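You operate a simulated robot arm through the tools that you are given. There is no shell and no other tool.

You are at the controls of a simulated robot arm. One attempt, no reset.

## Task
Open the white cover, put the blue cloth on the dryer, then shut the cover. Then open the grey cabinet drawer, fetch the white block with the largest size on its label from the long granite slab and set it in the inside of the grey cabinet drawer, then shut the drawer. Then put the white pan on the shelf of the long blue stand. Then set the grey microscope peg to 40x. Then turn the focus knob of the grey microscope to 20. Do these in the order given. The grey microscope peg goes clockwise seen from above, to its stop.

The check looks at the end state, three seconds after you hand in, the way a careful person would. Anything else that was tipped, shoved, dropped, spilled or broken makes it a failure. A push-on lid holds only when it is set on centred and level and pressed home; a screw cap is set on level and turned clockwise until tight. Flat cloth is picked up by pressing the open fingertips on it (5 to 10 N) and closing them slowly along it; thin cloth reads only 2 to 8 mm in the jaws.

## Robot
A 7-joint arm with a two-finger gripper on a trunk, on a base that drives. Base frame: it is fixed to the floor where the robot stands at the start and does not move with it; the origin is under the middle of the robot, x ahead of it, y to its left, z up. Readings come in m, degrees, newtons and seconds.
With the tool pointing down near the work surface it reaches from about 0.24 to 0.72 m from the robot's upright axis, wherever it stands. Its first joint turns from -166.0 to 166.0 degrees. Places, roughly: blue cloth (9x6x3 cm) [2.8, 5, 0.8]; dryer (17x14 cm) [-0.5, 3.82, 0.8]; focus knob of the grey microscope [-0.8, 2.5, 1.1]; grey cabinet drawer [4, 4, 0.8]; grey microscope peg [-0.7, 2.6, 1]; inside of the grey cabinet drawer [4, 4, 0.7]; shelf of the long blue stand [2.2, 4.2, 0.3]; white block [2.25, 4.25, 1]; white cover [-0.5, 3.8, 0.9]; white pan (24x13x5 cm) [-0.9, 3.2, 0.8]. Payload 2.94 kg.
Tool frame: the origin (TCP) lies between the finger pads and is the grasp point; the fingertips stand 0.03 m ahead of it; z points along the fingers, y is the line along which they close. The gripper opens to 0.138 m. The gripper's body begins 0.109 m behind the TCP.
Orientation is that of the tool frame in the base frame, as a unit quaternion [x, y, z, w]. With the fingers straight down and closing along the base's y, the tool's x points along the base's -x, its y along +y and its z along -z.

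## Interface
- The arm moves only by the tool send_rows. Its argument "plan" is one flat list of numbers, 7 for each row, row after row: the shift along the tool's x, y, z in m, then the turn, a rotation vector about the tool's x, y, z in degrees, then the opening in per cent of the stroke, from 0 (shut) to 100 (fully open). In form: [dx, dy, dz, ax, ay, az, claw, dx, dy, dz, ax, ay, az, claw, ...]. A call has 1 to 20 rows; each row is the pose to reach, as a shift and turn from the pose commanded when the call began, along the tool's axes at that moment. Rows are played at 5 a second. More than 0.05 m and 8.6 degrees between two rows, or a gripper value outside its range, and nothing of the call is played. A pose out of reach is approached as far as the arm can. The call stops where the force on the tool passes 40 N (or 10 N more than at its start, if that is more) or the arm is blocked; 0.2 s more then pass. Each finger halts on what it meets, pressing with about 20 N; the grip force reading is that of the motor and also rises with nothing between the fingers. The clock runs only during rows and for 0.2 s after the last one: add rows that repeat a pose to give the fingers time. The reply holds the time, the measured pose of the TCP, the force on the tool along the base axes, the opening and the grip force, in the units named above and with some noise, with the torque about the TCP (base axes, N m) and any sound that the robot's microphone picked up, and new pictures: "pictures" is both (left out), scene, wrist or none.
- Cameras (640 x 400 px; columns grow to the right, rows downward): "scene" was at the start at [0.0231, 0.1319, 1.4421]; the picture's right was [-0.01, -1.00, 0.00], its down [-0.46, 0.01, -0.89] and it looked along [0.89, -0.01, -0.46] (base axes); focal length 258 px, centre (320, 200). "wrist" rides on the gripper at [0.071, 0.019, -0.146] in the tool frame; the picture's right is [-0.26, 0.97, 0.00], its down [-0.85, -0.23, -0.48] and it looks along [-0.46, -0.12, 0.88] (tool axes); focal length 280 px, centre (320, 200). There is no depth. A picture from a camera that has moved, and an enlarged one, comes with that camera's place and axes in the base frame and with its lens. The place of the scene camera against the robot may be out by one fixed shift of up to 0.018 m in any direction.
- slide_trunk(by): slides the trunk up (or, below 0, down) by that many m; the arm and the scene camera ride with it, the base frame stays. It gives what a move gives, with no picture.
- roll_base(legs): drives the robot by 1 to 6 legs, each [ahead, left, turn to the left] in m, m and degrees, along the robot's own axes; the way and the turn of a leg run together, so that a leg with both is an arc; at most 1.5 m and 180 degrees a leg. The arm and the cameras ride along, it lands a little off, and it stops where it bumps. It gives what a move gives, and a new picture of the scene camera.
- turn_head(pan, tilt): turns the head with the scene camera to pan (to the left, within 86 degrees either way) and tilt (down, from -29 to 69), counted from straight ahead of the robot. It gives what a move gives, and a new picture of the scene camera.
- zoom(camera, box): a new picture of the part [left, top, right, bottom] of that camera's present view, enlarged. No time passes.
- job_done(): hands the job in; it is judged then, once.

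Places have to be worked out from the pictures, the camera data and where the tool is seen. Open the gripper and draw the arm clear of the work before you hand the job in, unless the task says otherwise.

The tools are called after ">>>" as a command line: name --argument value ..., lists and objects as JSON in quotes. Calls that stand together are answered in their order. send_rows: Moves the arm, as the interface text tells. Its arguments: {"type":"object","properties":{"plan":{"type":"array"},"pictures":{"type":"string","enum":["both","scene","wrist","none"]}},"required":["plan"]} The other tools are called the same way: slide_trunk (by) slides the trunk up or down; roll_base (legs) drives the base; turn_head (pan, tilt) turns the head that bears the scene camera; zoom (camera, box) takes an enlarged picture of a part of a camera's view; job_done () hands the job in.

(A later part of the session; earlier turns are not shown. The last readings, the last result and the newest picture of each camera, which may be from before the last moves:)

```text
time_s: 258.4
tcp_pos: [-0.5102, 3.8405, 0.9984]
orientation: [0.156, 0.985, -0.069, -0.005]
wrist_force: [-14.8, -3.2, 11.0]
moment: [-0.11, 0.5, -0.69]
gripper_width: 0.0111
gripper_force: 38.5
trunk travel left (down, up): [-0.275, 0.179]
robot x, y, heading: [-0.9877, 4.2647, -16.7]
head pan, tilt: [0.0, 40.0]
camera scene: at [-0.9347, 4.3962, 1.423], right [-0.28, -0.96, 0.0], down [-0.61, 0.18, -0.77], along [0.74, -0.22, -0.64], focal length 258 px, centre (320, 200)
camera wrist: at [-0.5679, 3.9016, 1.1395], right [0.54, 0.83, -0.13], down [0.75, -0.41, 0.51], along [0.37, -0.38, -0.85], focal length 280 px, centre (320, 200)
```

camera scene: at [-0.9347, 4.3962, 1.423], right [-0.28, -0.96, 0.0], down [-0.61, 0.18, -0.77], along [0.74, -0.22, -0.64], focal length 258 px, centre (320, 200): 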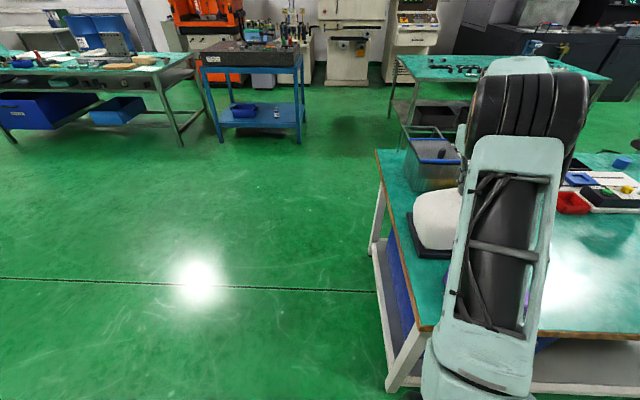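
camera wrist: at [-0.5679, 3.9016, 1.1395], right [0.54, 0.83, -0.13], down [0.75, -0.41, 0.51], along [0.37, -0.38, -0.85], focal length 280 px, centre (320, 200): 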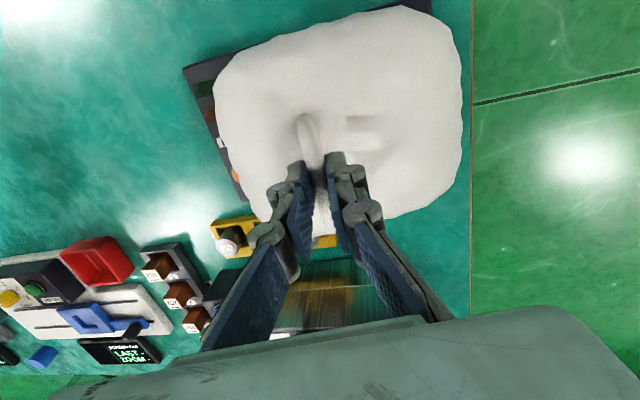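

Almost shut. I shift 4 mm sideways and 3 mm outward and take the last steps down.

>>> send_rows --plan '[0.003, -0.0113, 0.0047, -1.6, 0, 0.3, 0, 0.004, -0.0197, 0.0126, -3.1, 0, 0.5, 0, 0.004, -0.0281, 0.0206, -4.7, 0, 0.5, 0, 0.004, -0.0349, 0.03, -6.3, 0, 0.5, 0, 0.004, -0.0417, 0.0393, -7.9, 0, 0.5, 0]' --pictures "wrist"

```text
time_s: 259.6
tcp_pos: [-0.5231, 3.8038, 0.9683]
orientation: [0.157, 0.988, 0.0, 0.008]
wrist_force: [-2.6, 10.5, 16.7]
moment: [0.5, 0.81, -0.6]
gripper_width: 0.0111
gripper_force: 37.7
trunk travel left (down, up): [-0.275, 0.179]
robot x, y, heading: [-0.9856, 4.2683, -16.3]
head pan, tilt: [0.0, 40.0]
camera wrist: at [-0.5879, 3.8453, 1.1138], right [0.55, 0.84, 0.01], down [0.73, -0.48, 0.49], along [0.41, -0.26, -0.87], focal length 280 px, centre (320, 200)
```

wrist: 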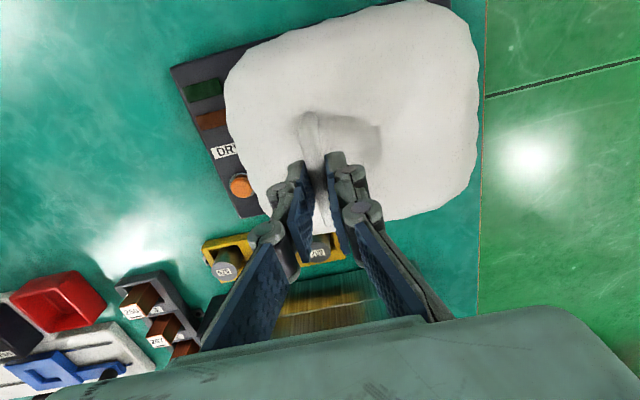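

The cover is within a few degrees of shut and starting to resist. I loosen the grip to let it settle by itself.

>>> send_rows --plan '[0, 0, 0, 0, 0, 0, 12, 0, 0, 0, 0, 0, 0, 20, 0, 0, 0, 0, 0, 0, 25, 0, 0, 0, 0, 0, 0, 25]' --pictures "wrist"

>>> zoom --camera "wrist" --box '[160, 0, 500, 240]'

```text
time_s: 260.6
tcp_pos: [-0.5249, 3.8004, 0.9645]
orientation: [0.158, 0.987, -0.002, 0.007]
wrist_force: [-0.3, -0.5, -0.5]
moment: [-0.01, -0.01, -0.02]
gripper_width: 0.0345
gripper_force: 0.0
trunk travel left (down, up): [-0.275, 0.179]
robot x, y, heading: [-0.9893, 4.2717, -16.6]
head pan, tilt: [0.0, 40.0]
camera wrist: at [-0.5883, 3.8416, 1.11], right [0.55, 0.83, 0.0], down [0.73, -0.48, 0.49], along [0.41, -0.26, -0.87], focal length 280 px, centre (320, 200)
```

wrist: 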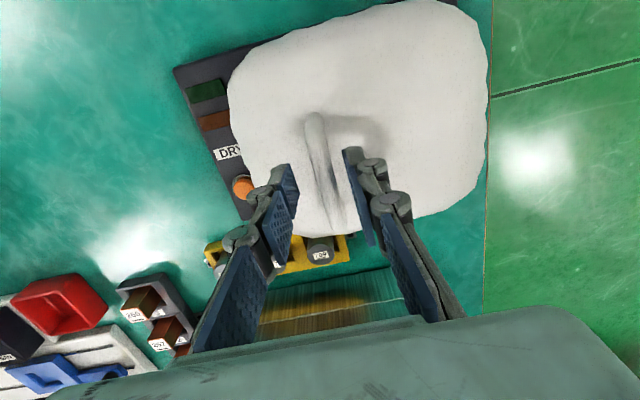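

```text
1.67 times, centred on (330, 120) of wrist
camera zoom: at [-0.5883, 3.8416, 1.11], right [0.55, 0.83, 0.0], down [0.73, -0.48, 0.49], along [0.41, -0.26, -0.87], focal length 467 px, centre (303, 333)
```

zoom: 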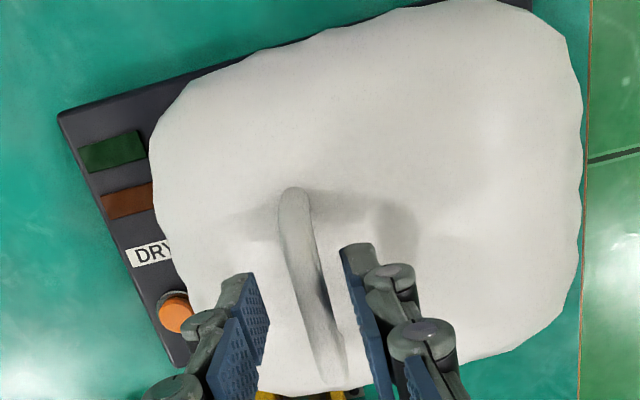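

The bar now sits at z ≈ 0.937, the same as at the start, so it seems shut. I raise the arm and look at it from outside.

>>> send_rows --plan '[0, 0, -0.04, 0, 0, 0, 30, 0, 0, -0.09, 0, 0, 0, 50, 0, 0, -0.14, 0, 0, 0, 60, 0, 0, -0.18, 0, 0, 0, 60]' --pictures "wrist"

>>> send_rows --plan '[0.05, 0.03, 0, 0, 0, 0, 60, 0.1, 0.06, 0, 0, 0, 0, 60, 0.15, 0.09, 0, 0, 0, 0, 60, 0.2, 0.12, 0, 0, 0, 0, 60]'

>>> zoom --camera "scene" --box '[360, 140, 540, 290]'

```text
time_s: 261.6
tcp_pos: [-0.5313, 3.8033, 1.1295]
orientation: [0.158, 0.987, 0.0, 0.006]
wrist_force: [-0.2, 0.4, -0.3]
moment: [-0.04, -0.03, 0.0]
gripper_width: 0.083
gripper_force: 0.0
out of reach, approached as far as the arm can: row 4
trunk travel left (down, up): [-0.275, 0.179]
robot x, y, heading: [-0.9867, 4.2699, -16.6]
head pan, tilt: [0.0, 40.0]
camera wrist: at [-0.5957, 3.846, 1.2752], right [0.55, 0.83, 0.0], down [0.73, -0.48, 0.49], along [0.41, -0.26, -0.87], focal length 280 px, centre (320, 200)
```

wrist: 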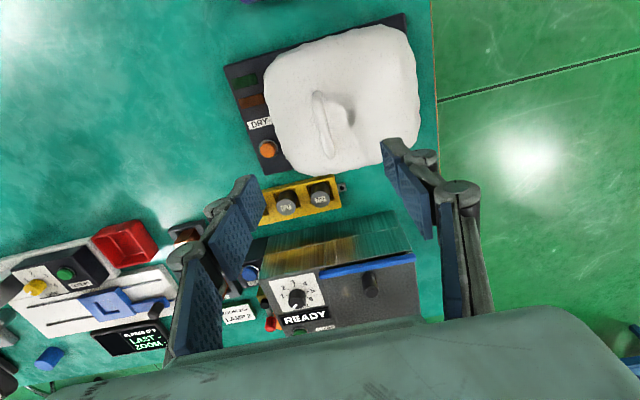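

```text
refused: row 1 steps farther than a row can; nothing moved
```

```text
2.67 times, centred on (450, 215) of scene
camera zoom: at [-0.932, 4.3963, 1.4228], right [-0.28, -0.96, 0.0], down [-0.62, 0.18, -0.77], along [0.73, -0.22, -0.64], focal length 687 px, centre (-27, 160)
```

zoom: 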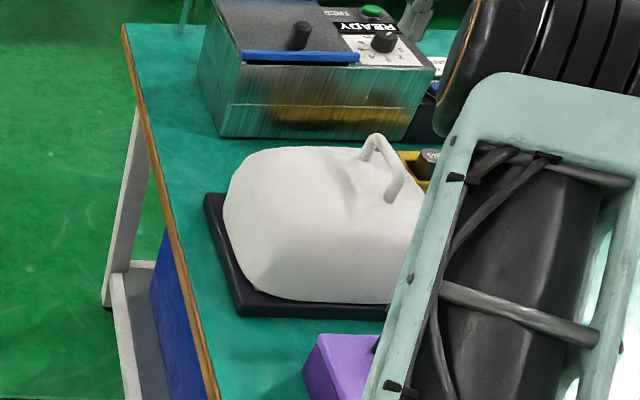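

The cover looks shut. I retract the arm toward me with smaller steps and take a clear look.

>>> send_rows --plan '[0.035, 0.02, 0, 0, 0, 0, 80, 0.07, 0.04, 0, 0, 0, 0, 100, 0.105, 0.06, 0, 0, 0, 0, 100, 0.14, 0.08, 0, 0, 0, 0, 100, 0.175, 0.1, 0, 0, 0, 0, 100, 0.2, 0.14, 0, 0, 0, 0, 100, 0.2, 0.18, 0, 0, 0, 0, 100, 0.2, 0.22, 0, 0, 0, 0, 100]' --pictures "scene"

>>> zoom --camera "scene" --box '[380, 160, 540, 280]'

```text
time_s: 263.4
tcp_pos: [-0.6517, 4.0751, 1.1252]
orientation: [0.16, 0.987, 0.002, 0.0]
wrist_force: [0.0, 0.0, -0.7]
moment: [-0.03, -0.04, 0.0]
gripper_width: 0.1382
gripper_force: 0.1
trunk travel left (down, up): [-0.275, 0.179]
robot x, y, heading: [-0.9872, 4.2686, -16.4]
head pan, tilt: [0.0, 40.0]
camera scene: at [-0.9317, 4.3923, 1.425], right [-0.32, -0.95, 0.0], down [-0.59, 0.2, -0.78], along [0.74, -0.25, -0.62], focal length 258 px, centre (320, 200)
```

scene: 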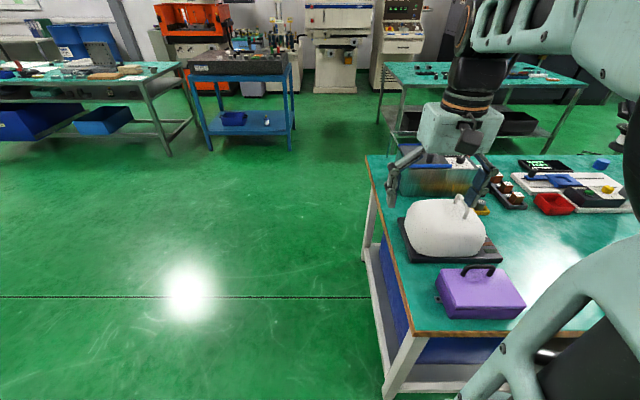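

```text
3.33 times, centred on (460, 220) of scene
camera zoom: at [-0.9317, 4.3923, 1.425], right [-0.32, -0.95, 0.0], down [-0.59, 0.2, -0.78], along [0.74, -0.25, -0.62], focal length 859 px, centre (-147, 133)
```

zoom: 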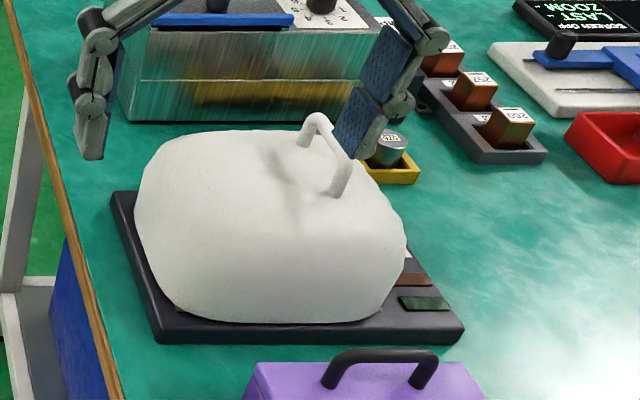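

The cover sits flat on its base, shut with the cloth inside. Next is the cabinet: I extend the arm slightly off the head and drive around back behind the granite stand.

>>> send_rows --plan '[-0.03, 0, 0, 0, 0, 0, 100, -0.06, 0, 0, 0, 0, 0, 100]' --pictures "none"

>>> roll_base --legs '[[0, 0.65, 0], [0, 0, -2.5], [1.4, 0, 0], [0.45, 0, 0], [0, -0.72, 0]]'

```text
time_s: 264.0
tcp_pos: [-0.5954, 4.0556, 1.1298]
orientation: [0.158, 0.987, 0.0, 0.007]
wrist_force: [0.4, -0.3, 0.1]
moment: [-0.05, -0.01, 0.0]
gripper_width: 0.1381
gripper_force: 0.0
trunk travel left (down, up): [-0.275, 0.179]
robot x, y, heading: [-0.9851, 4.2698, -16.6]
head pan, tilt: [0.0, 40.0]
```

```text
time_s: 285.7
tcp_pos: [1.1716, 3.4591, 1.1288]
orientation: [0.148, 0.989, 0.0, 0.006]
wrist_force: [0.4, 0.0, -0.8]
moment: [-0.03, 0.01, 0.01]
gripper_width: 0.138
gripper_force: 0.0
trunk travel left (down, up): [-0.275, 0.179]
robot x, y, heading: [0.7787, 3.6631, -15.1]
head pan, tilt: [0.0, 40.0]
camera scene: at [0.8287, 3.7924, 1.4229], right [-0.26, -0.96, 0.0], down [-0.62, 0.17, -0.77], along [0.74, -0.2, -0.64], focal length 258 px, centre (320, 200)
```

scene: 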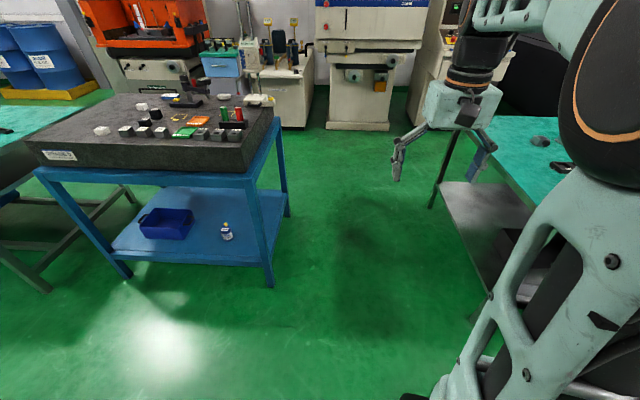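

I zoom to the granite from here to read block labels before driving on.

>>> zoom --camera "scene" --box '[80, 80, 280, 180]'

>>> roll_base --legs '[[0, 0, -4], [0, -0.06, 0], [1.4, 0, 0], [0.5, 0, 0], [0, 0, 90]]'

```text
3.20 times, centred on (180, 130) of scene
camera zoom: at [0.8287, 3.7924, 1.4229], right [-0.26, -0.96, 0.0], down [-0.62, 0.17, -0.77], along [0.74, -0.2, -0.64], focal length 824 px, centre (768, 424)
```

zoom: 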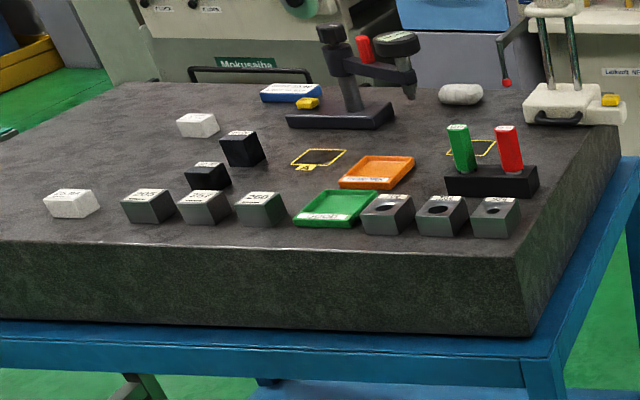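

```text
time_s: 300.2
tcp_pos: [2.7566, 3.364, 1.1298]
orientation: [-0.566, 0.825, 0.004, 0.004]
wrist_force: [0.2, 0.4, -0.4]
moment: [0.01, -0.02, 0.0]
gripper_width: 0.138
gripper_force: 0.0
trunk travel left (down, up): [-0.275, 0.179]
robot x, y, heading: [2.5221, 2.986, 70.6]
head pan, tilt: [0.0, 40.0]
camera scene: at [2.4084, 3.0324, 1.4229], right [0.94, -0.33, 0.0], down [-0.21, -0.61, -0.77], along [0.25, 0.72, -0.64], focal length 258 px, centre (320, 200)
```

scene: 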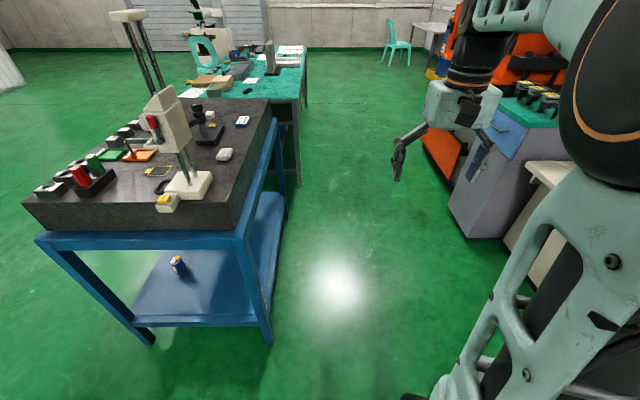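

The cabinet with a blue drawer front and teal top is ahead right. I drive up and turn to face it.

>>> roll_base --legs '[[1.0, 0, 0], [0, 0, -75]]'

>>> turn_head --pan 0 --tilt 35

```text
time_s: 308.7
tcp_pos: [3.2828, 3.7963, 1.1294]
orientation: [0.06, 0.998, 0.001, 0.007]
wrist_force: [0.1, 0.3, 1.7]
moment: [0.01, -0.01, 0.01]
gripper_width: 0.1381
gripper_force: 0.1
trunk travel left (down, up): [-0.275, 0.179]
robot x, y, heading: [2.8531, 3.9289, -4.9]
head pan, tilt: [0.0, 40.0]
camera scene: at [2.8858, 4.0624, 1.4229], right [-0.09, -1.0, 0.0], down [-0.64, 0.06, -0.77], along [0.76, -0.07, -0.64], focal length 258 px, centre (320, 200)
```

scene: 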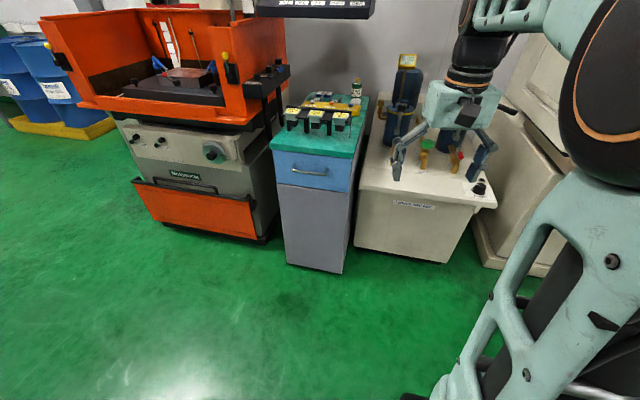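

```text
time_s: 309.3
tcp_pos: [3.2825, 3.7966, 1.1286]
orientation: [0.06, 0.998, 0.0, 0.006]
wrist_force: [0.8, 0.5, 1.1]
moment: [0.0, 0.0, -0.04]
gripper_width: 0.1381
gripper_force: 0.2
trunk travel left (down, up): [-0.275, 0.179]
robot x, y, heading: [2.8585, 3.9291, -5.5]
head pan, tilt: [0.0, 35.0]
camera scene: at [2.8888, 4.0621, 1.4304], right [-0.09, -1.0, 0.0], down [-0.57, 0.05, -0.82], along [0.82, -0.07, -0.57], focal length 258 px, centre (320, 200)
```

scene: 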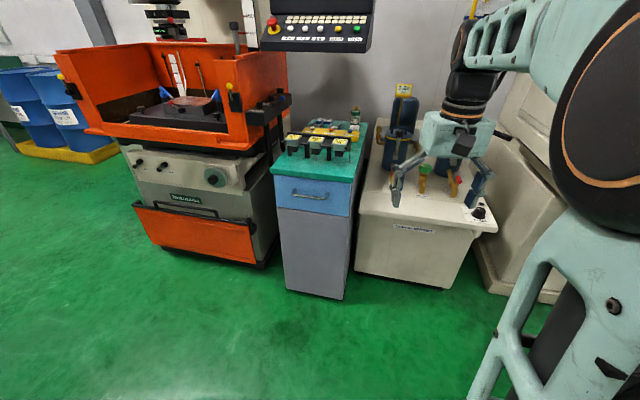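

The narrow cabinet between the orange machine and the white bench has a blue-fronted top drawer with a bar handle. I zoom in.

>>> zoom --camera "scene" --box '[250, 90, 410, 310]'

>>> zoom --camera "scene" --box '[260, 150, 370, 230]'

```text
1.82 times, centred on (330, 200) of scene
camera zoom: at [2.8888, 4.0621, 1.4304], right [-0.09, -1.0, 0.0], down [-0.57, 0.05, -0.82], along [0.82, -0.07, -0.57], focal length 468 px, centre (302, 200)
```

zoom: 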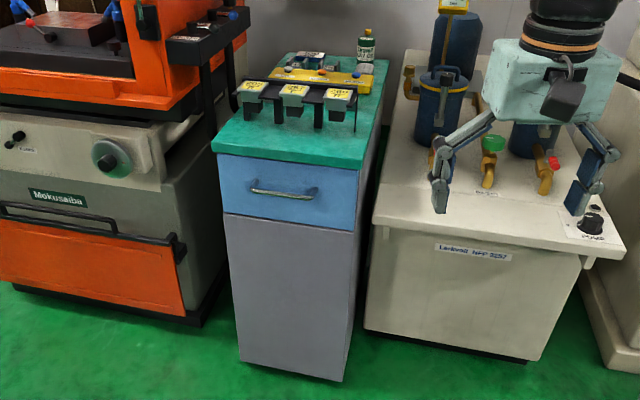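

```text
5.00 times, centred on (315, 190) of scene
camera zoom: at [2.8888, 4.0621, 1.4304], right [-0.09, -1.0, 0.0], down [-0.57, 0.05, -0.82], along [0.82, -0.07, -0.57], focal length 1288 px, centre (345, 250)
```

zoom: 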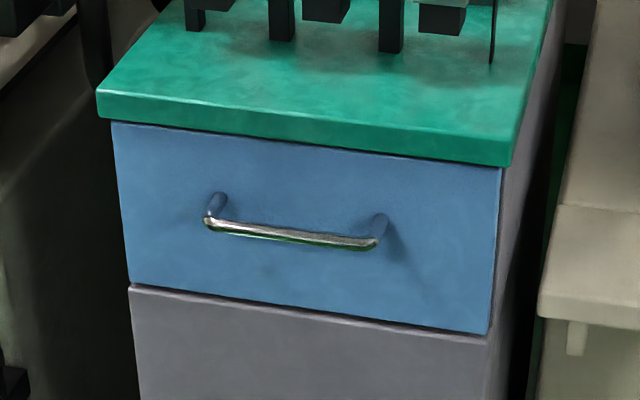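

The drawer front's handle bar is at about (3.861, 4.027, 0.78), facing me. I line up squarely in front of it at about 0.6 m.

>>> roll_base --legs '[[0, 0, -13.7], [0.27, 0.42, 0]]'

>>> turn_head --pan 0 --tilt 45

>>> send_rows --plan '[0, 0, 0, 0, 0, 0, 100]' --pictures "wrist"

```text
time_s: 314.4
tcp_pos: [3.6296, 4.0099, 1.1292]
orientation: [0.18, 0.984, 0.0, 0.006]
wrist_force: [-0.4, -0.3, 0.2]
moment: [0.0, 0.01, -0.03]
gripper_width: 0.1379
gripper_force: 0.1
trunk travel left (down, up): [-0.275, 0.179]
robot x, y, heading: [3.2489, 4.2398, -19.1]
head pan, tilt: [0.0, 35.0]
camera scene: at [3.3125, 4.364, 1.4304], right [-0.33, -0.95, 0.0], down [-0.54, 0.19, -0.82], along [0.77, -0.27, -0.57], focal length 258 px, centre (320, 200)
```

scene: 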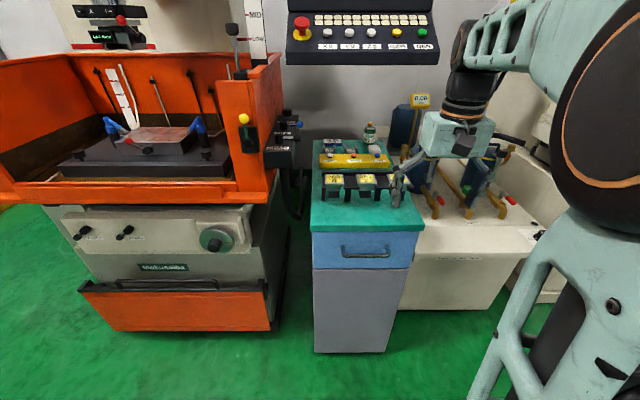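

```text
time_s: 315.1
tcp_pos: [3.6307, 4.0094, 1.1295]
orientation: [0.179, 0.984, 0.0, 0.006]
wrist_force: [0.0, -0.5, -1.1]
moment: [-0.01, 0.03, 0.0]
gripper_width: 0.1378
gripper_force: 0.1
trunk travel left (down, up): [-0.275, 0.179]
robot x, y, heading: [3.2508, 4.2409, -19.2]
head pan, tilt: [0.0, 45.0]
camera scene: at [3.3061, 4.3661, 1.4157], right [-0.33, -0.95, 0.0], down [-0.67, 0.23, -0.71], along [0.67, -0.23, -0.71], focal length 258 px, centre (320, 200)
```

scene: 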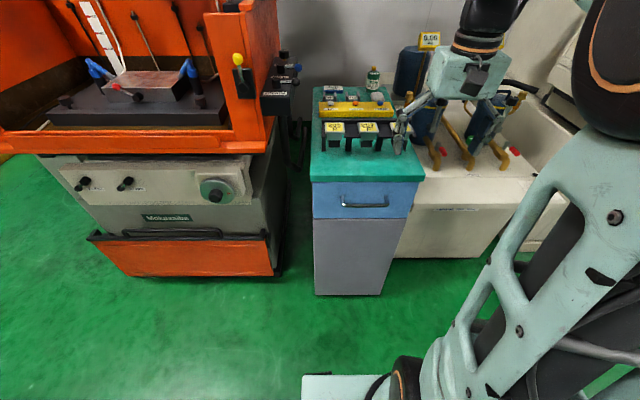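

```text
time_s: 315.5
tcp_pos: [3.6309, 4.0086, 1.1283]
orientation: [0.18, 0.984, 0.001, 0.007]
wrist_force: [0.3, -0.4, 0.7]
moment: [-0.01, 0.01, 0.03]
gripper_width: 0.1381
gripper_force: 0.1
trunk travel left (down, up): [-0.275, 0.179]
robot x, y, heading: [3.2477, 4.2429, -18.8]
head pan, tilt: [0.0, 45.0]
camera wrist: at [3.5681, 4.0542, 1.2746], right [0.59, 0.81, 0.0], down [0.71, -0.52, 0.49], along [0.4, -0.28, -0.87], focal length 280 px, centre (320, 200)
```

wrist: 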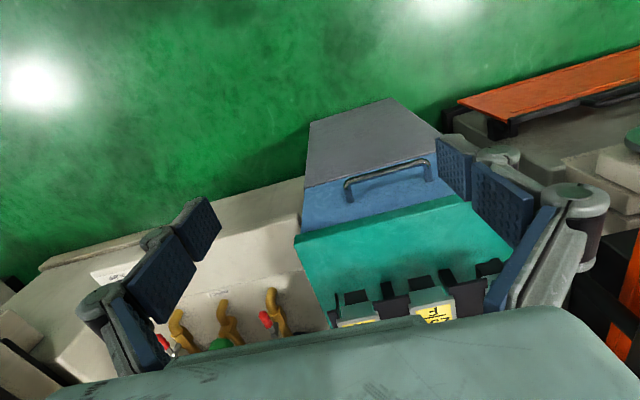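

Two views put the handle bar at about (3.808, 4.038, 0.815). I turn the gripper 90° so it will close across the bar and move in front of it, still high.

>>> send_rows --plan '[0.0019, 0.007, 0.0042, 0, 0, 7.5, 100, 0.0037, 0.0141, 0.0083, 0, 0, 15, 90, 0.0056, 0.0211, 0.0125, 0, 0, 22.5, 80, 0.0074, 0.0282, 0.0167, 0, 0, 30, 70, 0.0093, 0.0352, 0.0208, 0, 0, 37.5, 60, 0.0112, 0.0423, 0.025, 0, 0, 45, 50, 0.013, 0.0493, 0.0292, 0, 0, 52.5, 40, 0.0149, 0.0563, 0.0333, 0, 0, 60, 35, 0.0167, 0.0634, 0.0375, 0, 0, 67.5, 30, 0.0186, 0.0704, 0.0417, 0, 0, 75, 30, 0.0204, 0.0775, 0.0458, 0, 0, 82.5, 30, 0.0223, 0.0845, 0.05, 0, 0, 90, 30]' --pictures "none"

>>> send_rows --plan '[0, 0, 0.01, -8, 0, 0, 30, 0, 0, 0.03, -16, 0, 0, 30, 0, 0, 0.05, -24, 0, 0, 30, 0, 0, 0.07, -32, 0, 0, 30, 0, 0, 0.09, -40, 0, 0, 30, 0, 0, 0.09, -40, 0, 0, 30]'

```text
time_s: 318.1
tcp_pos: [3.6391, 4.0957, 1.0794]
orientation: [0.824, 0.566, 0.004, 0.004]
wrist_force: [-0.9, -0.4, 0.3]
moment: [-0.02, -0.04, -0.01]
gripper_width: 0.0413
gripper_force: 0.2
trunk travel left (down, up): [-0.275, 0.179]
robot x, y, heading: [3.2526, 4.2411, -19.2]
head pan, tilt: [0.0, 45.0]
```

```text
time_s: 319.1
tcp_pos: [3.6301, 4.0966, 0.9568]
orientation: [0.814, 0.558, 0.095, 0.132]
wrist_force: [-0.3, 1.2, 0.0]
moment: [0.02, 0.0, -0.03]
gripper_width: 0.0413
gripper_force: 0.1
trunk travel left (down, up): [-0.275, 0.179]
robot x, y, heading: [3.251, 4.24, -18.8]
head pan, tilt: [0.0, 45.0]
stopped in row 4: the arm was blocked; the commanded pose is now the measured one
camera scene: at [3.3101, 4.3547, 1.4329], right [-0.42, -0.91, 0.0], down [-0.5, 0.23, -0.83], along [0.76, -0.35, -0.55], focal length 258 px, centre (320, 200)
camera wrist: at [3.6282, 4.1737, 1.1008], right [0.76, -0.57, 0.31], down [-0.65, -0.66, 0.37], along [-0.01, -0.48, -0.88], focal length 280 px, centre (320, 200)
```

scene: 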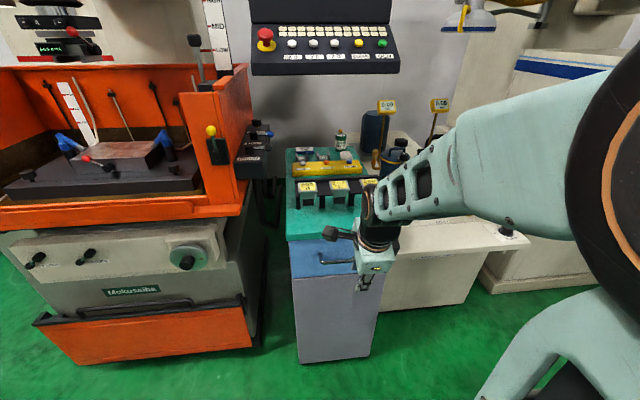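
wrist: 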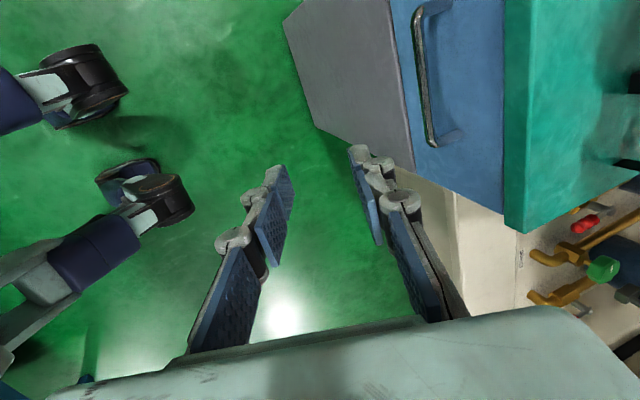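

My elbow met the head again. I turn the head fully left out of the way before going on.

>>> turn_head --pan 86 --tilt 30

>>> send_rows --plan '[0, 0, 0, 0, 0, 0, 30]' --pictures "wrist"

```text
time_s: 320.7
tcp_pos: [3.6293, 4.0973, 0.9544]
orientation: [0.814, 0.559, 0.095, 0.131]
wrist_force: [0.9, -0.3, -0.5]
moment: [0.03, 0.0, 0.02]
gripper_width: 0.0415
gripper_force: 0.2
trunk travel left (down, up): [-0.275, 0.179]
robot x, y, heading: [3.2497, 4.2413, -19.2]
head pan, tilt: [85.9, 30.0]
camera scene: at [3.3109, 4.3554, 1.4356], right [-0.41, -0.91, 0.0], down [-0.48, 0.22, -0.85], along [0.77, -0.35, -0.53], focal length 258 px, centre (320, 200)
```

scene: 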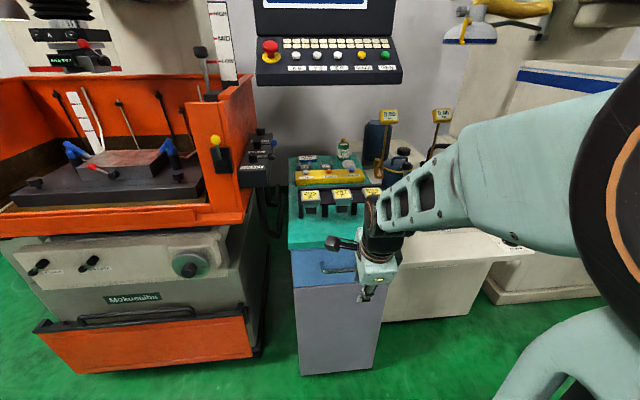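

```text
time_s: 321.1
tcp_pos: [3.6298, 4.0979, 0.9545]
orientation: [0.813, 0.559, 0.094, 0.131]
wrist_force: [-0.4, -0.1, -0.9]
moment: [0.0, 0.0, 0.02]
gripper_width: 0.0412
gripper_force: 0.1
trunk travel left (down, up): [-0.275, 0.179]
robot x, y, heading: [3.2477, 4.2406, -19.3]
head pan, tilt: [85.9, 30.0]
camera wrist: at [3.6275, 4.1747, 1.1], right [0.76, -0.57, 0.31], down [-0.65, -0.66, 0.37], along [-0.01, -0.48, -0.88], focal length 280 px, centre (320, 200)
```

wrist: 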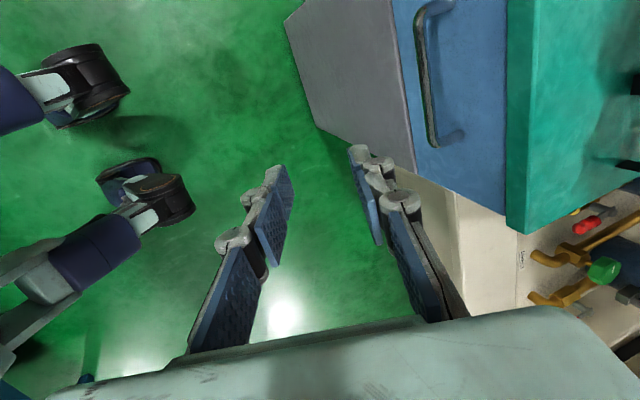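

The head is wedged; I lift and extend the arm a little to free it, with the head command already set to the left.

>>> send_rows --plan '[0, 0.027, -0.026, 6, 0, 0, 30, 0, 0.053, -0.053, 12, 0, 0, 30, 0, 0.08, -0.079, 18, 0, 0, 30]' --pictures "none"

>>> turn_head --pan 86 --tilt 30

```text
time_s: 321.9
tcp_pos: [3.6771, 4.0786, 1.0586]
orientation: [0.824, 0.567, 0.007, 0.006]
wrist_force: [0.7, -0.9, -0.3]
moment: [-0.01, -0.02, 0.02]
gripper_width: 0.0414
gripper_force: 0.1
trunk travel left (down, up): [-0.275, 0.179]
robot x, y, heading: [3.2487, 4.2403, -19.3]
head pan, tilt: [85.9, 30.0]
```

```text
time_s: 322.5
tcp_pos: [3.6768, 4.0806, 1.0574]
orientation: [0.824, 0.567, 0.008, 0.006]
wrist_force: [-0.3, -0.2, -0.3]
moment: [0.0, -0.04, 0.03]
gripper_width: 0.0414
gripper_force: 0.0
trunk travel left (down, up): [-0.275, 0.179]
robot x, y, heading: [3.2493, 4.2404, -19.2]
head pan, tilt: [85.9, 30.0]
camera scene: at [3.2648, 4.4758, 1.4382], right [0.92, -0.39, 0.0], down [-0.2, -0.46, -0.87], along [0.34, 0.8, -0.5], focal length 258 px, centre (320, 200)
```

scene: 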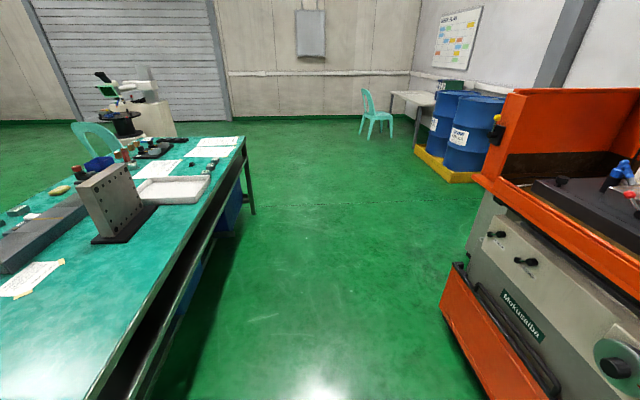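

The head is clear to the left. Now I tilt the gripper 40° forward while lowering to the pre-grasp in front of the handle.

>>> send_rows --plan '[0, 0.01, 0.03, -8, 0, 0, 30, 0, 0.02, 0.06, -16, 0, 0, 30, 0, 0.035, 0.09, -24, 0, 0, 30, 0, 0.05, 0.12, -32, 0, 0, 30, 0, 0.06, 0.15, -40, 0, 0, 30, 0, 0.06, 0.15, -40, 0, 0, 30]' --pictures "wrist"

```text
time_s: 323.9
tcp_pos: [3.7351, 4.0567, 0.9099]
orientation: [0.772, 0.53, 0.202, 0.287]
wrist_force: [-0.3, -0.3, 0.7]
moment: [0.01, -0.02, -0.03]
gripper_width: 0.0413
gripper_force: 0.1
trunk travel left (down, up): [-0.275, 0.179]
robot x, y, heading: [3.2466, 4.2435, -19.2]
head pan, tilt: [85.9, 30.0]
camera wrist: at [3.683, 4.1537, 1.0329], right [0.58, -0.51, 0.63], down [-0.76, -0.62, 0.2], along [0.29, -0.6, -0.75], focal length 280 px, centre (320, 200)
```

wrist: 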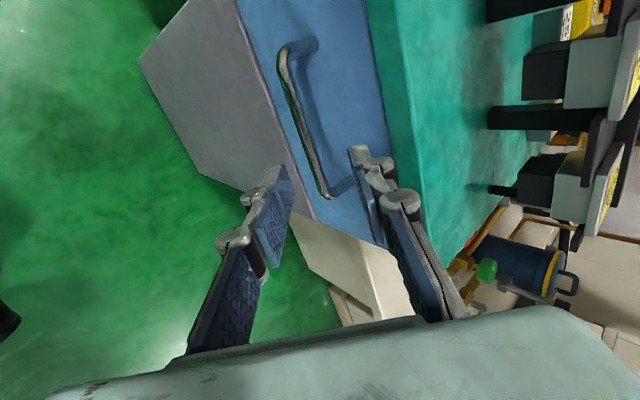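

The bar runs nicely between the fingers' approach line. I correct 1 cm and advance along the tool axis to just short of it.

>>> send_rows --plan '[0.005, -0.005, 0.03, 0, 0, 0, 28, 0.01, -0.0097, 0.06, 0, 0, 0, 26, 0.01, -0.0097, 0.075, 0, 0, 0, 25]' --pictures "wrist"

>>> zoom --camera "wrist" --box '[210, 60, 402, 220]'

```text
time_s: 324.7
tcp_pos: [3.7793, 4.0512, 0.8452]
orientation: [0.772, 0.53, 0.202, 0.287]
wrist_force: [-0.3, 0.4, 0.3]
moment: [0.02, 0.03, -0.01]
gripper_width: 0.0344
gripper_force: 0.1
trunk travel left (down, up): [-0.275, 0.179]
robot x, y, heading: [3.2501, 4.2421, -19.3]
head pan, tilt: [85.9, 30.0]
camera wrist: at [3.7267, 4.1462, 0.9687], right [0.58, -0.51, 0.63], down [-0.76, -0.62, 0.2], along [0.29, -0.6, -0.75], focal length 280 px, centre (320, 200)
```

wrist: 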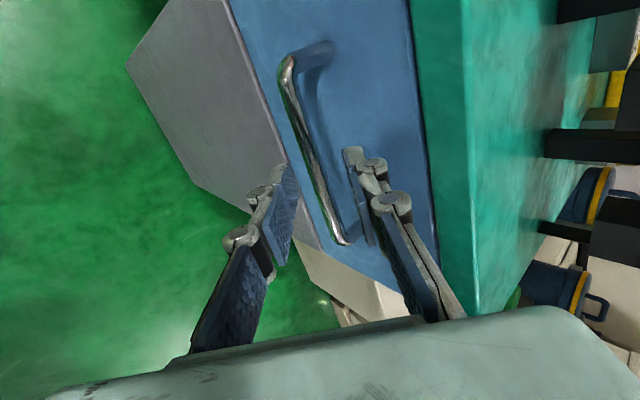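

```text
2.50 times, centred on (306, 140) of wrist
camera zoom: at [3.7267, 4.1462, 0.9687], right [0.58, -0.51, 0.63], down [-0.76, -0.62, 0.2], along [0.29, -0.6, -0.75], focal length 701 px, centre (355, 350)
```

zoom: 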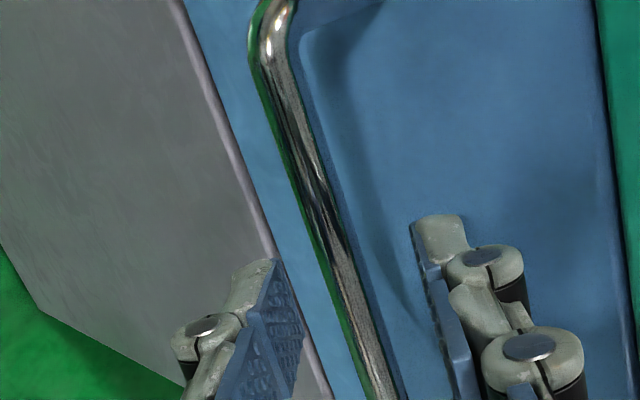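

Centred. I narrow the fingers and go the last 2.7 cm to straddle the bar, then close.

>>> send_rows --plan '[0, 0, 0.005, 0, 0, 0, 16, 0, 0, 0.015, 0, 0, 0, 16, 0, 0, 0.026, 0, 0, 0, 16]' --pictures "wrist"

>>> zoom --camera "wrist" --box '[210, 60, 402, 220]'

```text
time_s: 325.5
tcp_pos: [3.7932, 4.0452, 0.8268]
orientation: [0.772, 0.53, 0.202, 0.288]
wrist_force: [0.2, -0.4, 0.1]
moment: [-0.04, -0.02, 0.01]
gripper_width: 0.0222
gripper_force: 0.1
trunk travel left (down, up): [-0.275, 0.179]
robot x, y, heading: [3.2478, 4.2408, -18.9]
head pan, tilt: [85.9, 30.0]
camera wrist: at [3.7419, 4.1419, 0.9492], right [0.58, -0.51, 0.63], down [-0.76, -0.62, 0.2], along [0.29, -0.6, -0.75], focal length 280 px, centre (320, 200)
```

wrist: 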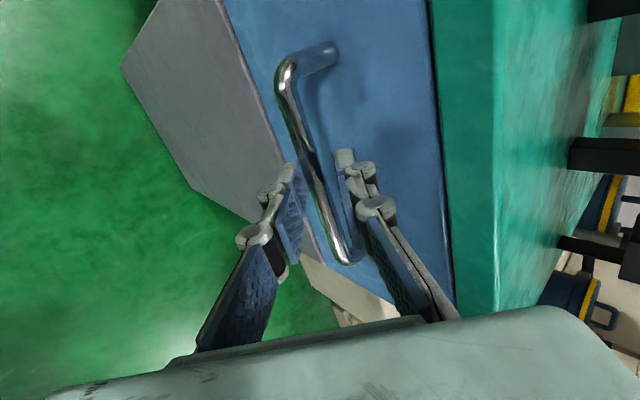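

```text
2.50 times, centred on (306, 140) of wrist
camera zoom: at [3.7419, 4.1419, 0.9492], right [0.58, -0.51, 0.63], down [-0.76, -0.62, 0.2], along [0.29, -0.6, -0.75], focal length 701 px, centre (355, 350)
```

zoom: 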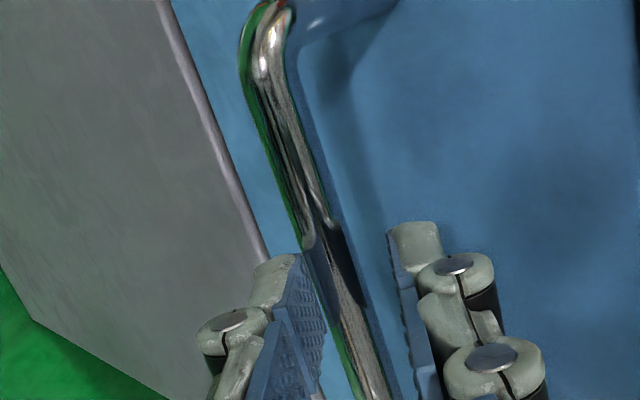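

The bar appears close to the fingertips still, so I advance another 1 cm watching for contact, then close.

>>> send_rows --plan '[0, 0, 0.005, 0, 0, 0, 16, 0, 0, 0.01, 0, 0, 0, 16]' --pictures "none"

>>> send_rows --plan '[0, 0, 0, 0, 0, 0, 8, 0, 0, 0, 0, 0, 0, 0, 0, 0, 0, 0, 0, 0, 0]' --pictures "wrist"

```text
time_s: 326.1
tcp_pos: [3.7995, 4.0443, 0.8187]
orientation: [0.772, 0.53, 0.201, 0.287]
wrist_force: [-1.9, 0.3, -0.4]
moment: [0.01, 0.04, 0.01]
gripper_width: 0.0228
gripper_force: 0.9
trunk travel left (down, up): [-0.275, 0.179]
robot x, y, heading: [3.2484, 4.2337, -19.0]
head pan, tilt: [85.9, 30.0]
```

```text
time_s: 326.9
tcp_pos: [3.7972, 4.0445, 0.8148]
orientation: [0.773, 0.531, 0.2, 0.284]
wrist_force: [-13.8, 2.7, -17.1]
moment: [-0.56, 0.65, 0.75]
gripper_width: 0.0135
gripper_force: 40.1
trunk travel left (down, up): [-0.275, 0.179]
robot x, y, heading: [3.2523, 4.2429, -18.9]
head pan, tilt: [85.9, 30.0]
camera wrist: at [3.7466, 4.1399, 0.9399], right [0.59, -0.51, 0.63], down [-0.76, -0.62, 0.21], along [0.28, -0.59, -0.75], focal length 280 px, centre (320, 200)
```

wrist: 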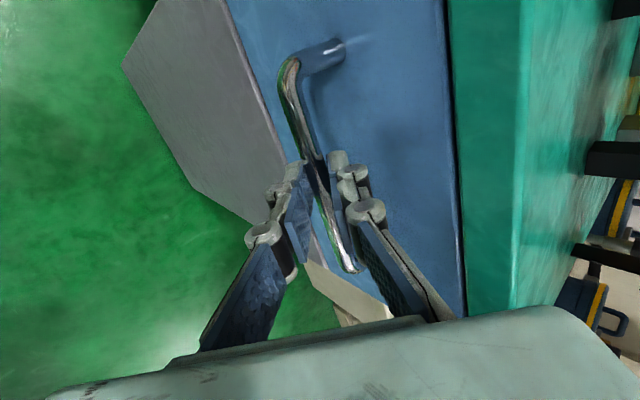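

The handle is gripped (13.5 mm). I relieve the offset by 5 mm and then pull gently by rolling the base back 5 cm.

>>> send_rows --plan '[0, -0.0025, 0, 0, 0, 0, 0, 0, -0.005, 0, 0, 0, 0, 0]' --pictures "none"

>>> roll_base --legs '[[-0.05, 0, 0]]'

>>> send_rows --plan '[0, 0, 0, 0, 0, 0, 0]' --pictures "wrist"

```text
time_s: 327.5
tcp_pos: [3.7964, 4.0453, 0.8171]
orientation: [0.772, 0.53, 0.201, 0.286]
wrist_force: [-7.5, -0.4, -12.5]
moment: [-0.09, 0.38, 1.08]
gripper_width: 0.0138
gripper_force: 40.3
trunk travel left (down, up): [-0.275, 0.179]
robot x, y, heading: [3.248, 4.242, -19.2]
head pan, tilt: [85.9, 30.0]
```

```text
time_s: 328.4
tcp_pos: [3.7492, 4.06, 0.8161]
orientation: [0.771, 0.531, 0.201, 0.288]
wrist_force: [-0.6, -1.0, -8.9]
moment: [-0.57, 0.35, 0.69]
gripper_width: 0.0136
gripper_force: 40.2
trunk travel left (down, up): [-0.275, 0.179]
robot x, y, heading: [3.2008, 4.2603, -19.2]
head pan, tilt: [85.9, 30.0]
camera scene: at [3.2185, 4.4918, 1.4383], right [0.92, -0.39, 0.0], down [-0.2, -0.46, -0.87], along [0.34, 0.8, -0.5], focal length 258 px, centre (320, 200)
```

scene: 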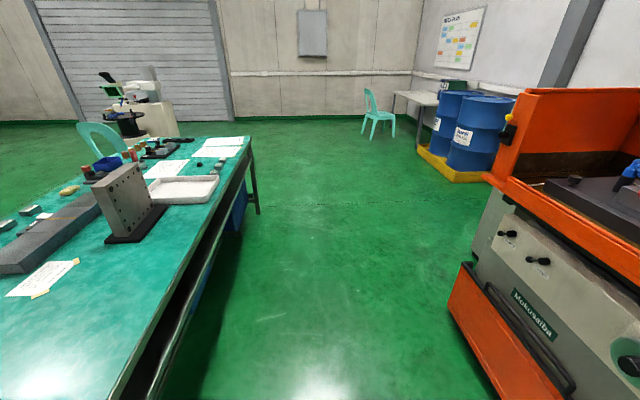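

```text
time_s: 328.8
tcp_pos: [3.7491, 4.0605, 0.8151]
orientation: [0.772, 0.53, 0.201, 0.288]
wrist_force: [0.1, -1.5, -4.5]
moment: [-0.57, 0.25, 0.85]
gripper_width: 0.0141
gripper_force: 39.7
trunk travel left (down, up): [-0.275, 0.179]
robot x, y, heading: [3.2036, 4.2565, -19.5]
head pan, tilt: [85.9, 30.0]
camera wrist: at [3.6982, 4.1567, 0.9391], right [0.59, -0.51, 0.63], down [-0.76, -0.62, 0.2], along [0.29, -0.6, -0.75], focal length 280 px, centre (320, 200)
```

wrist: 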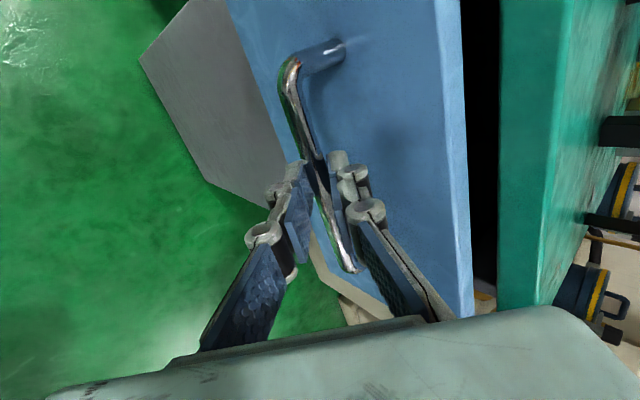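

The drawer slides out easily. I keep pulling in steps.

>>> roll_base --legs '[[-0.1, 0, 0]]'

>>> send_rows --plan '[0, 0, 0, 0, 0, 0, 0]' --pictures "wrist"

```text
time_s: 329.9
tcp_pos: [3.6558, 4.0926, 0.8157]
orientation: [0.772, 0.53, 0.201, 0.287]
wrist_force: [-0.2, 0.9, -4.9]
moment: [-0.46, 0.25, 0.84]
gripper_width: 0.0139
gripper_force: 40.3
trunk travel left (down, up): [-0.275, 0.179]
robot x, y, heading: [3.1079, 4.2893, -19.1]
head pan, tilt: [85.9, 30.0]
camera scene: at [3.1235, 4.5251, 1.4382], right [0.92, -0.39, 0.0], down [-0.2, -0.46, -0.87], along [0.34, 0.8, -0.5], focal length 258 px, centre (320, 200)
```

scene: 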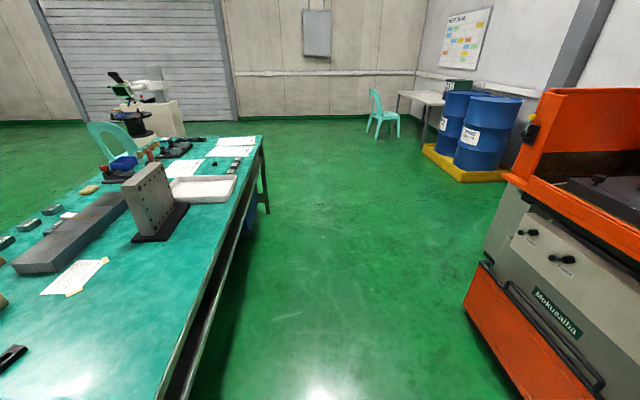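

```text
time_s: 330.3
tcp_pos: [3.6542, 4.0929, 0.8155]
orientation: [0.772, 0.53, 0.201, 0.288]
wrist_force: [1.9, -1.6, -3.0]
moment: [-0.62, 0.27, 0.83]
gripper_width: 0.0137
gripper_force: 40.0
trunk travel left (down, up): [-0.275, 0.179]
robot x, y, heading: [3.1105, 4.2876, -19.2]
head pan, tilt: [85.9, 30.0]
camera wrist: at [3.6031, 4.1893, 0.9391], right [0.59, -0.51, 0.63], down [-0.76, -0.62, 0.2], along [0.29, -0.6, -0.75], focal length 280 px, centre (320, 200)
```

wrist: 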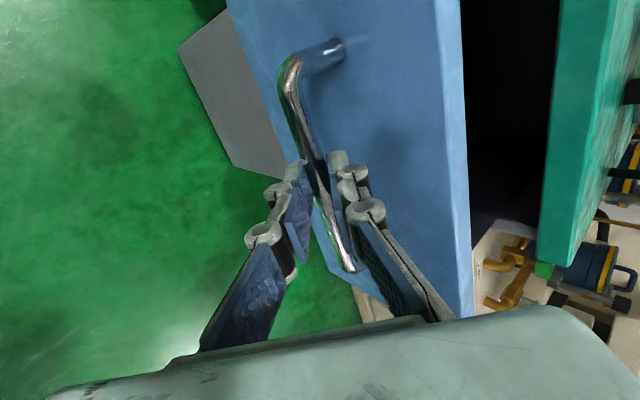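

15 cm open. I pull another 7 cm and check the load.

>>> roll_base --legs '[[-0.07, 0, 0]]'

>>> send_rows --plan '[0, 0, 0, 0, 0, 0, 0]' --pictures "wrist"

```text
time_s: 331.4
tcp_pos: [3.5888, 4.1147, 0.8164]
orientation: [0.773, 0.529, 0.201, 0.287]
wrist_force: [0.3, 0.5, -2.3]
moment: [-0.51, 0.22, 0.83]
gripper_width: 0.0139
gripper_force: 40.6
trunk travel left (down, up): [-0.275, 0.179]
robot x, y, heading: [3.0415, 4.3137, -19.2]
head pan, tilt: [85.9, 30.0]
camera scene: at [3.0585, 4.5477, 1.4382], right [0.92, -0.4, 0.0], down [-0.2, -0.46, -0.87], along [0.34, 0.8, -0.5], focal length 258 px, centre (320, 200)
```

scene: 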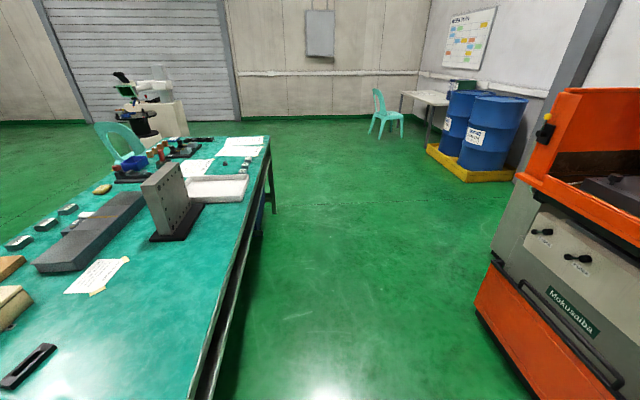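

```text
time_s: 331.8
tcp_pos: [3.5895, 4.1153, 0.8151]
orientation: [0.772, 0.53, 0.201, 0.287]
wrist_force: [-0.1, -0.9, -1.4]
moment: [-0.63, 0.23, 0.85]
gripper_width: 0.0136
gripper_force: 39.7
trunk travel left (down, up): [-0.275, 0.179]
robot x, y, heading: [3.0433, 4.3129, -19.1]
head pan, tilt: [85.9, 30.0]
camera wrist: at [3.5379, 4.2116, 0.9391], right [0.59, -0.51, 0.63], down [-0.76, -0.62, 0.2], along [0.29, -0.6, -0.75], focal length 280 px, centre (320, 200)
```

wrist: 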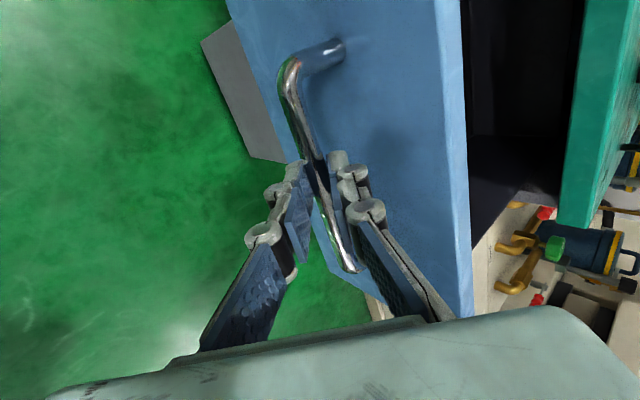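

The drawer is about 22 cm open with no load. I release the handle and withdraw the gripper back along its axis.

>>> send_rows --plan '[0, 0, 0, 0, 0, 0, 16, 0, 0, 0, 0, 0, 0, 20, 0, 0, -0.03, 0, 0, 0, 20, 0, 0, -0.07, 0, 0, 0, 25, 0, 0, -0.11, 0, 0, 0, 30]' --pictures "wrist"

```text
time_s: 332.9
tcp_pos: [3.5221, 4.1385, 0.9001]
orientation: [0.772, 0.53, 0.201, 0.288]
wrist_force: [0.2, -0.4, -0.3]
moment: [-0.03, -0.02, -0.01]
gripper_width: 0.0416
gripper_force: 0.1
trunk travel left (down, up): [-0.275, 0.179]
robot x, y, heading: [3.0436, 4.3144, -19.0]
head pan, tilt: [85.9, 30.0]
camera wrist: at [3.4702, 4.2352, 1.023], right [0.58, -0.51, 0.63], down [-0.76, -0.62, 0.2], along [0.29, -0.6, -0.75], focal length 280 px, centre (320, 200)
```

wrist: 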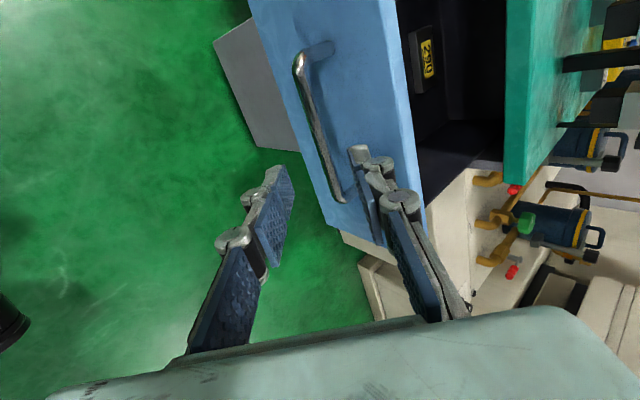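

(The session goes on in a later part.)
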